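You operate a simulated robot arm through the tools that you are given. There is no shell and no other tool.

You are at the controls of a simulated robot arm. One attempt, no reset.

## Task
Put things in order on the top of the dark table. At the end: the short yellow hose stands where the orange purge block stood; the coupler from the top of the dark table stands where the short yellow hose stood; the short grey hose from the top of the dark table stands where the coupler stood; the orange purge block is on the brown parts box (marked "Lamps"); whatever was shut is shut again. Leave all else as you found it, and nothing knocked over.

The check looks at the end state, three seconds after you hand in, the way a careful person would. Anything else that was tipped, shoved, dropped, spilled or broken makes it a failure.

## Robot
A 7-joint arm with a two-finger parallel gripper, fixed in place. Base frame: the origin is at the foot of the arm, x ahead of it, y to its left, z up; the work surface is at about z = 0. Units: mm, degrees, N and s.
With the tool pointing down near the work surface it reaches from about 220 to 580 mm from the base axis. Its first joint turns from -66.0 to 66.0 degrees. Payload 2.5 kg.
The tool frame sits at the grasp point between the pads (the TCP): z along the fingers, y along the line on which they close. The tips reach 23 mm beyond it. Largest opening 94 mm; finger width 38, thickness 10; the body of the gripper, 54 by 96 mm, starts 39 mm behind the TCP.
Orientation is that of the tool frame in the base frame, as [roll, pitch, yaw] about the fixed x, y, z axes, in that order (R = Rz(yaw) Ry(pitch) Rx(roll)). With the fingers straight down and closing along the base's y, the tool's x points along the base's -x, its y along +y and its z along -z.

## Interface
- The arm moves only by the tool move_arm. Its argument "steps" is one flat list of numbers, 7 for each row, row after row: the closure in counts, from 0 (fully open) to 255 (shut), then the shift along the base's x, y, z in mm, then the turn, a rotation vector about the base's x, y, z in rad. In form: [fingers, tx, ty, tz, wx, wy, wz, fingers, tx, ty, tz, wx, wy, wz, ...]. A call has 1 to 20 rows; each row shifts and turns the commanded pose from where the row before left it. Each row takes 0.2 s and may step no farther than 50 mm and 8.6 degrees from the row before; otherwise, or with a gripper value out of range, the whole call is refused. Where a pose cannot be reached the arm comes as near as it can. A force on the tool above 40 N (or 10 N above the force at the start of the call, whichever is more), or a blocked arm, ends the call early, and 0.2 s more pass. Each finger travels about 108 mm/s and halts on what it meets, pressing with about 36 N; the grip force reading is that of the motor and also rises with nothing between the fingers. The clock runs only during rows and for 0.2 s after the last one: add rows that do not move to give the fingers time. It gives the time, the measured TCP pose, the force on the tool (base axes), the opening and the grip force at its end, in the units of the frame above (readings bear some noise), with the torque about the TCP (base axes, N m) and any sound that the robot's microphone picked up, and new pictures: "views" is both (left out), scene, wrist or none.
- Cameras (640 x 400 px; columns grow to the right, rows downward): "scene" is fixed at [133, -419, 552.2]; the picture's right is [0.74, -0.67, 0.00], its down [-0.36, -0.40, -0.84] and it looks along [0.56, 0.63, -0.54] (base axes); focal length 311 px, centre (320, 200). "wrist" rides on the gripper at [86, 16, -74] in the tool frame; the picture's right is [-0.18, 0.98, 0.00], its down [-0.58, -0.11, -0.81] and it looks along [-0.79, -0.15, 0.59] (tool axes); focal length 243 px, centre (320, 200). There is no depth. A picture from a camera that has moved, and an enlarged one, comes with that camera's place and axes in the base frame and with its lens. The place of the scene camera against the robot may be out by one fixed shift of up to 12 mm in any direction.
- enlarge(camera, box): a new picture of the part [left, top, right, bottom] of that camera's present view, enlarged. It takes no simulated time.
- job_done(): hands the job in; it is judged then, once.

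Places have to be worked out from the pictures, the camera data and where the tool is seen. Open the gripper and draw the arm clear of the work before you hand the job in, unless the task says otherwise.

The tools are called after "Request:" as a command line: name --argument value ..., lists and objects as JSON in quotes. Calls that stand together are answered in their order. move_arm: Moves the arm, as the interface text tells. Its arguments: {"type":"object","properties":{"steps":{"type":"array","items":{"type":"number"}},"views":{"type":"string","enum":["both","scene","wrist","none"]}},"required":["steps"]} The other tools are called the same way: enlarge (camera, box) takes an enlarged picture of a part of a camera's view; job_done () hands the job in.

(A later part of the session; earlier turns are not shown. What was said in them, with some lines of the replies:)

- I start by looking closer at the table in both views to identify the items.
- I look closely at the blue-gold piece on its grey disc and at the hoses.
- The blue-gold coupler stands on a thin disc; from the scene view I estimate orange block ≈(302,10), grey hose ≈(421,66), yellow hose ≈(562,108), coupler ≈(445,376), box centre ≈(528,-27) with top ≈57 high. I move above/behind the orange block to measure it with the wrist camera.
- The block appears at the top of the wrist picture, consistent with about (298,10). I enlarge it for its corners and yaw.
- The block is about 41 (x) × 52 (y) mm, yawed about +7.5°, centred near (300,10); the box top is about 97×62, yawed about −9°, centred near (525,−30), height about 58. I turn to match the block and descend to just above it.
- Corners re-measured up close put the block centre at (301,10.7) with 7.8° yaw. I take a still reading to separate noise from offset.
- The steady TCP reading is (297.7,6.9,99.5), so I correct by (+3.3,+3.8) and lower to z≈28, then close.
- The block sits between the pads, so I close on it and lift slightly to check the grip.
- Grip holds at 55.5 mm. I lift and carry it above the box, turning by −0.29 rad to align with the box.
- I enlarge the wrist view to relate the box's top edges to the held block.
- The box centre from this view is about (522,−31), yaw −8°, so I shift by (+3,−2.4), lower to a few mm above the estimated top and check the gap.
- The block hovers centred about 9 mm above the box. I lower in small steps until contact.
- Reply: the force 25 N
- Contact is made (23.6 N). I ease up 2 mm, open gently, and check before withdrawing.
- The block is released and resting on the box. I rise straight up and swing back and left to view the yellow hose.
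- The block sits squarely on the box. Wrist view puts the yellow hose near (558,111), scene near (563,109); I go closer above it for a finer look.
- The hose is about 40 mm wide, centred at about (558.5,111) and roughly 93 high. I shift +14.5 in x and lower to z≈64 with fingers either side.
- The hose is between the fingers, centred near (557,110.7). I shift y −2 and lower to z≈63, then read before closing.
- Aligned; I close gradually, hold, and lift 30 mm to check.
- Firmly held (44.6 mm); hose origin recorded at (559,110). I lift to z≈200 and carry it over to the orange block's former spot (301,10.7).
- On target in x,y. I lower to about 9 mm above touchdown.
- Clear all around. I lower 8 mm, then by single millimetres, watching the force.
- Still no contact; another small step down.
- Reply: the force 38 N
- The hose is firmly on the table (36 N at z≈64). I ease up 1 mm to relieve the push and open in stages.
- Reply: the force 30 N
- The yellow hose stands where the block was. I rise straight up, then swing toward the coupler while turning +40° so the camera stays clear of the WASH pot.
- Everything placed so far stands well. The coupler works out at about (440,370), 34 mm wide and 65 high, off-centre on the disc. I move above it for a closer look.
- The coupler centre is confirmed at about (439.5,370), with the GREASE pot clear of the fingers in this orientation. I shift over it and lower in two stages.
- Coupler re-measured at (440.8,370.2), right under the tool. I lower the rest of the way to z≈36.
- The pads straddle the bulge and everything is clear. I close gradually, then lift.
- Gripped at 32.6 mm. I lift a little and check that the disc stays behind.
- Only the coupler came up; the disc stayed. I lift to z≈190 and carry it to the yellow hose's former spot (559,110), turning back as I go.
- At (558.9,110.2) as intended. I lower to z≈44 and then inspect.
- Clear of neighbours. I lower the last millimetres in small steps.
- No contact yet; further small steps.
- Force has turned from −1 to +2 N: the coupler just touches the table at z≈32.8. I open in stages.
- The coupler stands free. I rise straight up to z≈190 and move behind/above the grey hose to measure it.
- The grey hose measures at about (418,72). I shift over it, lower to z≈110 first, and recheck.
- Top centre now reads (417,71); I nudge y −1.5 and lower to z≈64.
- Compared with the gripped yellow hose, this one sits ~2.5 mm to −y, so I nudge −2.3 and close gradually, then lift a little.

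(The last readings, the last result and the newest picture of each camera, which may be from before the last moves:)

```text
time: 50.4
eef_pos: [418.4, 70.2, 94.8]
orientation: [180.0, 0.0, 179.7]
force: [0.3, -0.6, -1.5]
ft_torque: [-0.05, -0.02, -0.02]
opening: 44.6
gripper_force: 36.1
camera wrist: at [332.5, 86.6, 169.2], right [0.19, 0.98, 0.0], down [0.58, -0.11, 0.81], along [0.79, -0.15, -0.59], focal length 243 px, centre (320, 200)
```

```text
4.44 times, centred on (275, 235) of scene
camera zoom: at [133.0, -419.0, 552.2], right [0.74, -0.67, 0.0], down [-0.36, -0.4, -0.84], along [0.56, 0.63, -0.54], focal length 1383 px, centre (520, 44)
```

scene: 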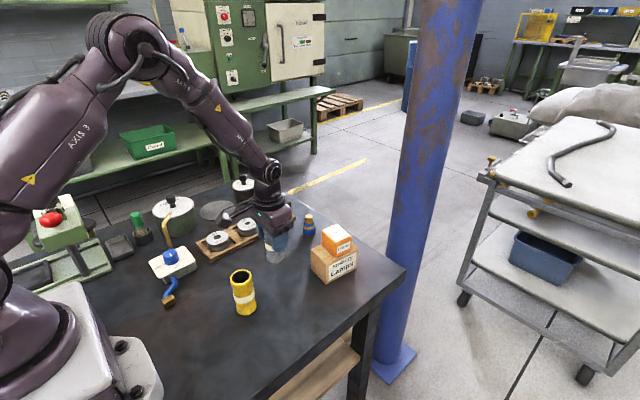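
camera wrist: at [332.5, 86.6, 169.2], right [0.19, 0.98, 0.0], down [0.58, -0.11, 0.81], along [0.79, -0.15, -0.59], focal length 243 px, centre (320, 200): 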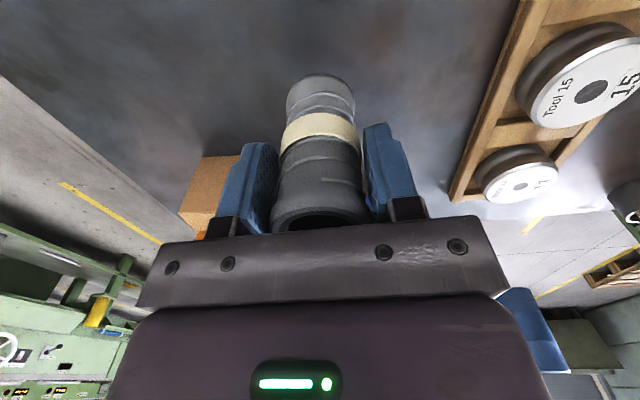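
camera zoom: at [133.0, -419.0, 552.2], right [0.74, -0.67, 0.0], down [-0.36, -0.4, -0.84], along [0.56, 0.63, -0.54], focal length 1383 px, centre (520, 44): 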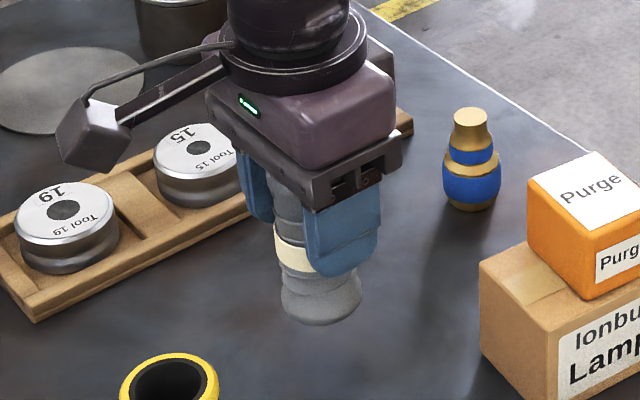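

Gripped at 44.6 mm. I lift to z≈200 and carry the grey hose over to the coupler's former spot (440,370), turning +40°.

Request:
move_arm --steps '[255, 0, 0, 35, 0, 0, 0, 255, 0, 0, 35, 0, 0, 0, 255, 0, 0, 35, 0, 0, 0, 255, 3, 42.8, 0, 0, 0, 0.1, 255, 3, 42.8, 0, 0, 0, 0.1, 255, 3, 42.8, 0, 0, 0, 0.1, 255, 3, 42.8, 0, 0, 0, 0.1, 255, 3, 42.8, 0, 0, 0, 0.1, 255, 3, 42.8, 0, 0, 0, 0.1, 255, 3, 42.8, 0, 0, 0, 0.1, 255, 0, 0, 0, 0, 0, 0, 255, 0, 0, 0, 0, 0, 0]'

Request:
move_arm --steps '[255, 0, 0, 0, 0, 0, 0]' --views "none"

```text
time: 53.0
eef_pos: [441.2, 371.2, 201.6]
orientation: [-180.0, 0.0, -140.2]
force: [0.8, -0.8, -0.3]
ft_torque: [0.02, 0.02, 0.01]
opening: 44.5
gripper_force: 36.4
camera wrist: at [363.6, 328.6, 275.6], right [-0.49, 0.87, 0.0], down [0.52, 0.29, 0.81], along [0.7, 0.39, -0.59], focal length 243 px, centre (320, 200)
```

scene: 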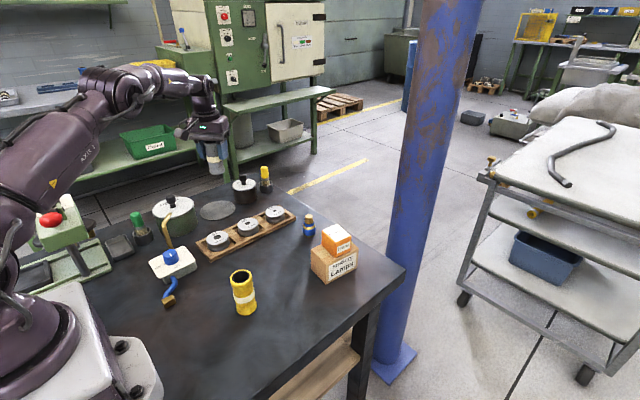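
wrist: 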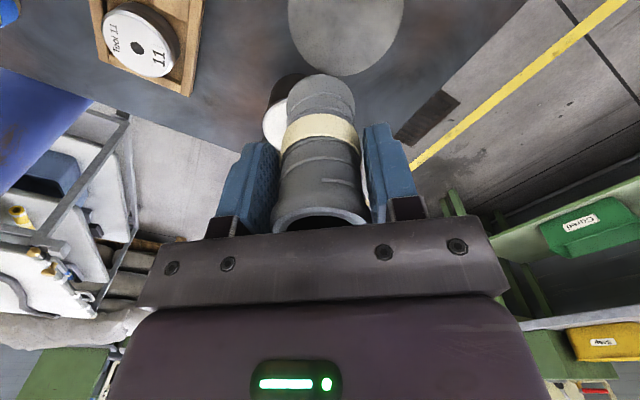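

```text
time: 53.4
eef_pos: [440.4, 370.8, 201.7]
orientation: [-180.0, 0.0, -140.2]
force: [-0.1, -0.4, -1.6]
ft_torque: [0.0, 0.01, 0.01]
opening: 44.4
gripper_force: 35.7
```

Right over the spot. I lower to z≈80 (about 14 mm above the disc) and look.

Request:
move_arm --steps '[255, -0.8, -0.7, -40, 0, 0, 0, 255, 0, 0, -40, 0, 0, 0, 255, 0, 0, -30, 0, 0, 0, 255, 0, 0, -12, 0, 0, 0, 255, 0, 0, 0, 0, 0, 0]'

Request:
enlarge --camera "scene" --box '[170, 140, 280, 230]'

```text
time: 54.6
eef_pos: [439.7, 370.1, 80.5]
orientation: [179.9, 0.0, -140.2]
force: [0.7, -0.7, -0.5]
ft_torque: [0.01, -0.02, -0.01]
opening: 44.4
gripper_force: 35.8
camera wrist: at [362.7, 326.8, 153.7], right [-0.49, 0.87, 0.0], down [0.52, 0.29, 0.81], along [0.7, 0.39, -0.59], focal length 243 px, centre (320, 200)
```

scene: 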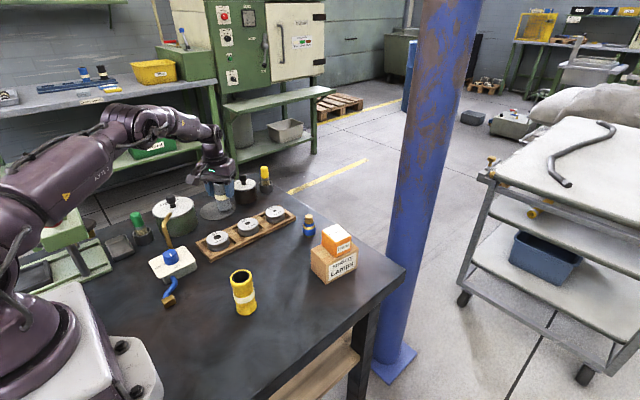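
wrist: 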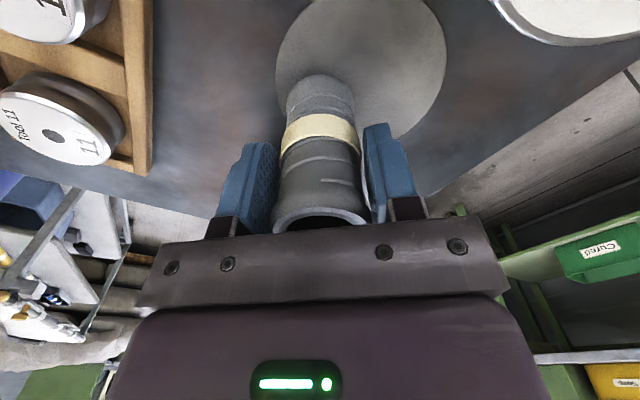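

```text
4.44 times, centred on (225, 185) of scene
camera zoom: at [133.0, -419.0, 552.2], right [0.74, -0.67, 0.0], down [-0.36, -0.4, -0.84], along [0.56, 0.63, -0.54], focal length 1383 px, centre (742, 267)
```

zoom: 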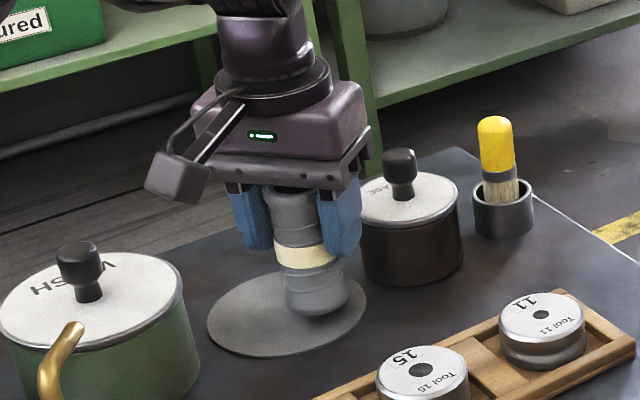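

Position on the disc matches. I lower to z≈70 and then by about 1 mm.

Request:
move_arm --steps '[255, 0, 0, -5, 0, 0, 0, 255, 0, 0, -5, 0, 0, 0, 255, 0, 0, 0, 0, 0, 0]' --views "none"

Request:
move_arm --steps '[255, 0, 0, -1.5, 0, 0, 0, 255, 0, 0, 0, 0, 0, 0]' --views "none"

```text
time: 55.4
eef_pos: [439.1, 369.6, 68.4]
orientation: [-180.0, 0.0, -140.2]
force: [-0.1, -0.2, -1.4]
ft_torque: [0.0, -0.03, 0.0]
opening: 44.4
gripper_force: 35.2
```

```text
time: 56.0
eef_pos: [439.1, 369.6, 68.2]
orientation: [180.0, -0.1, -140.2]
force: [-0.4, -0.1, 2.1]
ft_torque: [-0.07, 0.03, -0.04]
opening: 44.5
gripper_force: 35.6
```

Fz has risen to +2 N, suggesting touch. I confirm with a half-millimetre step.

Request:
move_arm --steps '[255, 0, 0, -0.5, 0, 0, 0, 255, 0, 0, 0, 0, 0, 0]' --views "none"

Request:
enlarge --camera "scene" --box '[190, 165, 250, 225]'

```text
time: 56.6
eef_pos: [439.5, 369.5, 68.4]
orientation: [180.0, -0.1, -140.2]
force: [-4.0, -4.2, 10.4]
ft_torque: [-0.1, 0.18, -0.05]
opening: 44.3
gripper_force: 35.9
```

```text
6.67 times, centred on (220, 195) of scene
camera zoom: at [133.0, -419.0, 552.2], right [0.74, -0.67, 0.0], down [-0.36, -0.4, -0.84], along [0.56, 0.63, -0.54], focal length 2075 px, centre (987, 233)
```

zoom: 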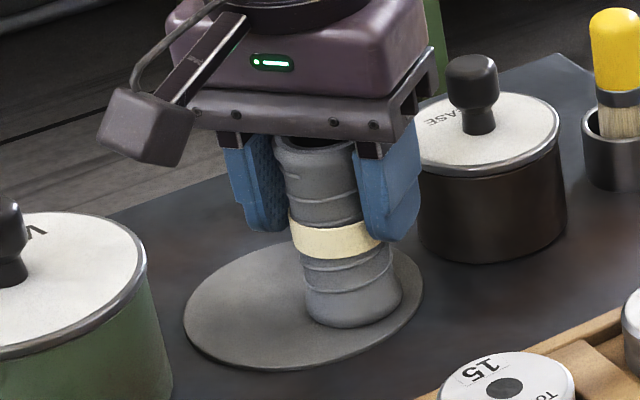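

Contact confirmed (10 N) with the hose wholly on the disc. I open in stages.

Request:
move_arm --steps '[255, 0, 0, 0.5, 0, 0, 0, 110, 0, 0, 0, 0, 0, 0, 80, 0, 0, 0, 0, 0, 0, 40, 0, 0, 0, 0, 0, 0, 0, 0, 0, 0, 0, 0, 0, 0, 0, 0, 0, 0, 0, 0]'

Request:
enlarge --camera "scene" --box '[190, 165, 250, 225]'

```text
time: 58.0
eef_pos: [438.2, 368.8, 67.6]
orientation: [180.0, 0.0, -140.2]
force: [0.6, -0.3, -0.1]
ft_torque: [0.02, -0.02, 0.02]
opening: 94.1
gripper_force: 0.1
camera wrist: at [361.9, 325.8, 141.7], right [-0.49, 0.87, 0.0], down [0.52, 0.29, 0.81], along [0.7, 0.39, -0.59], focal length 243 px, centre (320, 200)
```

scene: 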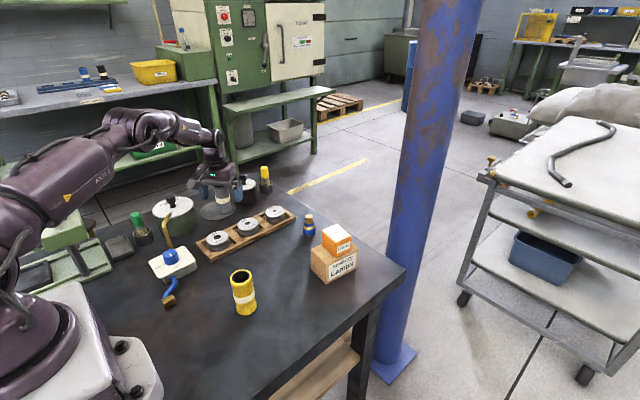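
wrist: 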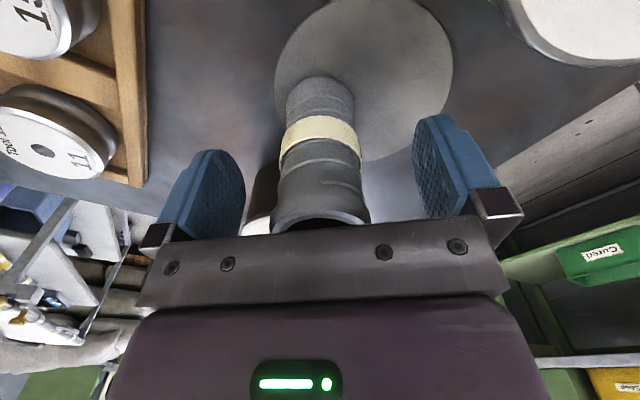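

```text
6.67 times, centred on (220, 195) of scene
camera zoom: at [133.0, -419.0, 552.2], right [0.74, -0.67, 0.0], down [-0.36, -0.4, -0.84], along [0.56, 0.63, -0.54], focal length 2075 px, centre (987, 233)
```

zoom: 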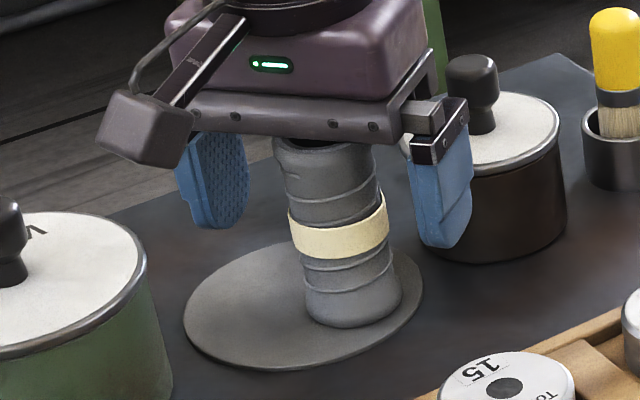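

The hose stands upright and free. I rise straight up and withdraw to near the starting pose, then review the table.

Request:
move_arm --steps '[0, 0, 0, 30, 0, 0, 0, 0, 0, 0, 40, 0, 0, 0, 0, 0, 0, 40, 0, 0, 0, 0, 0, 0, 40, 0, 0, 0, 0, -20, -20, 30, 0, 0, -0.1, 0, -20, -40, 20, 0, 0, -0.1, 0, -20, -40, 20, 0, 0, -0.1, 0, -20, -40, 20, 0, 0, -0.1, 0, -20, -40, 10, 0, 0, -0.1, 0, -10, -40, 0, 0, 0, -0.1, 0, 0, -30, 0, 0, 0, -0.1, 0, 0, 0, 0, 0, 0, 0, 0, 0, 0, 0, 0, 0, 0]'

Request:
enlarge --camera "scene" --box '[100, 150, 260, 270]'

Request:
enlarge --camera "scene" --box '[200, 180, 400, 330]'

Request:
enlarge --camera "wrist" --box '[130, 0, 640, 200]'

```text
time: 60.8
eef_pos: [328.8, 120.5, 318.4]
orientation: [-180.0, 0.0, 179.7]
force: [-0.3, 0.3, -0.4]
ft_torque: [0.02, -0.01, 0.0]
opening: 93.7
gripper_force: 0.1
camera wrist: at [242.8, 136.3, 391.7], right [0.19, 0.98, 0.0], down [0.58, -0.11, 0.81], along [0.79, -0.15, -0.59], focal length 243 px, centre (320, 200)
```

scene: 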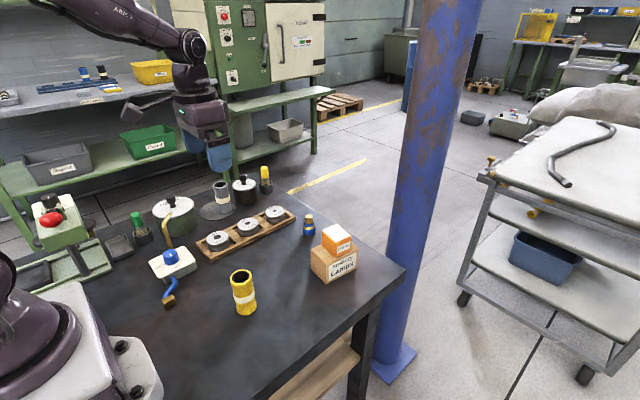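
wrist: 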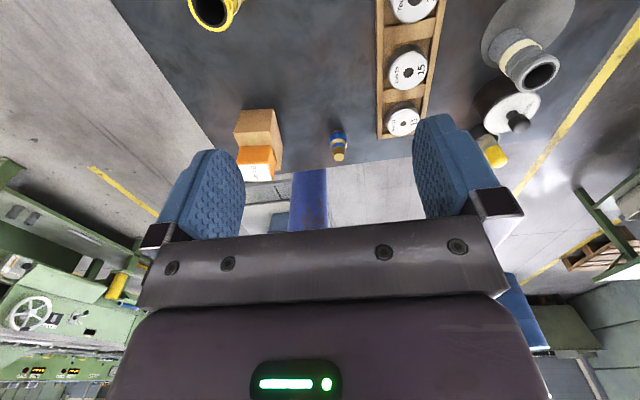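

```text
3.33 times, centred on (180, 210) of scene
camera zoom: at [133.0, -419.0, 552.2], right [0.74, -0.67, 0.0], down [-0.36, -0.4, -0.84], along [0.56, 0.63, -0.54], focal length 1037 px, centre (787, 167)
```

zoom: 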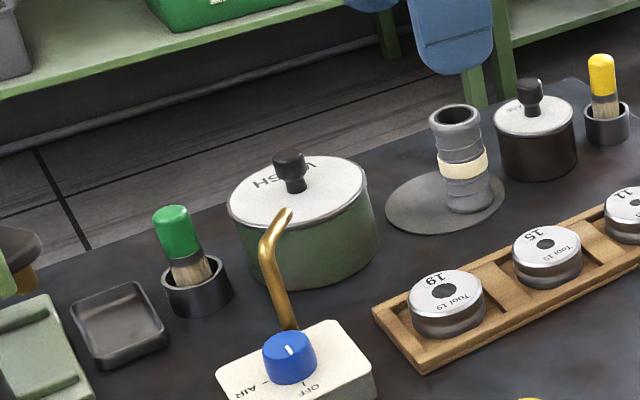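

```text
2.67 times, centred on (300, 255) of scene
camera zoom: at [133.0, -419.0, 552.2], right [0.74, -0.67, 0.0], down [-0.36, -0.4, -0.84], along [0.56, 0.63, -0.54], focal length 830 px, centre (373, 53)
```

zoom: 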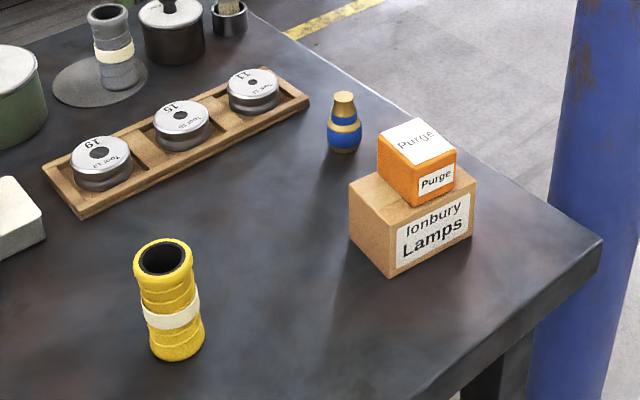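

```text
1.25 times, centred on (385, 100) of wrist
camera zoom: at [242.8, 136.3, 391.7], right [0.19, 0.98, 0.0], down [0.58, -0.11, 0.81], along [0.79, -0.15, -0.59], focal length 304 px, centre (238, 326)
```

zoom: 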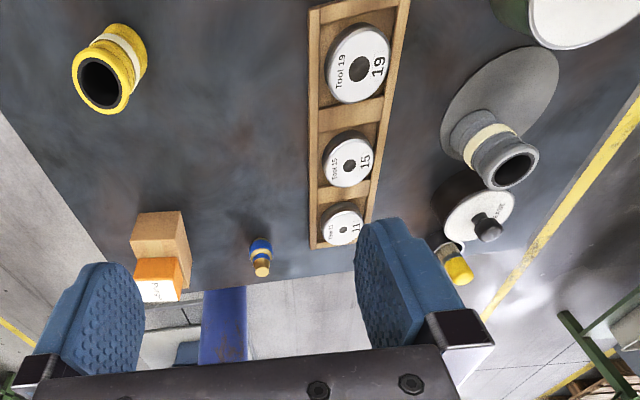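

All four items are at their targets and upright, with the purge block square on the unmoved box. The lids, tools and disc are as found, and the gripper is open and clear, so I hand in.

Request:
job_done

```text
The job is handed in.
```

The job is handed in. The last pictures show every item where you asked, upright, with nothing knocked over. The handover only confirmed it was received, so I don't know the check's result.

| Item | Now stands | Position (mm, x, y) |
|---|---|---|
| Orange purge block | on the brown "Lamps" box | 524, −31 |
| Short yellow hose | where the purge block stood | 301, 11 |
| Coupler (blue and gold) | where the yellow hose stood | 560, 111 |
| Short grey hose | where the coupler stood, on the thin grey disc | 439, 370 |

- **Grey hose:** it stands near the edge of the disc because the coupler stood off-centre there. The whole base is on the disc.
- **Shut things:** nothing had to be opened. The lids on the WASH and GREASE pots stayed on throughout.
- **Everything else:** the box, disc, tool rack, pots and brushes look unmoved in the final pictures.
- **Arm:** the gripper is open and drawn clear above the table.
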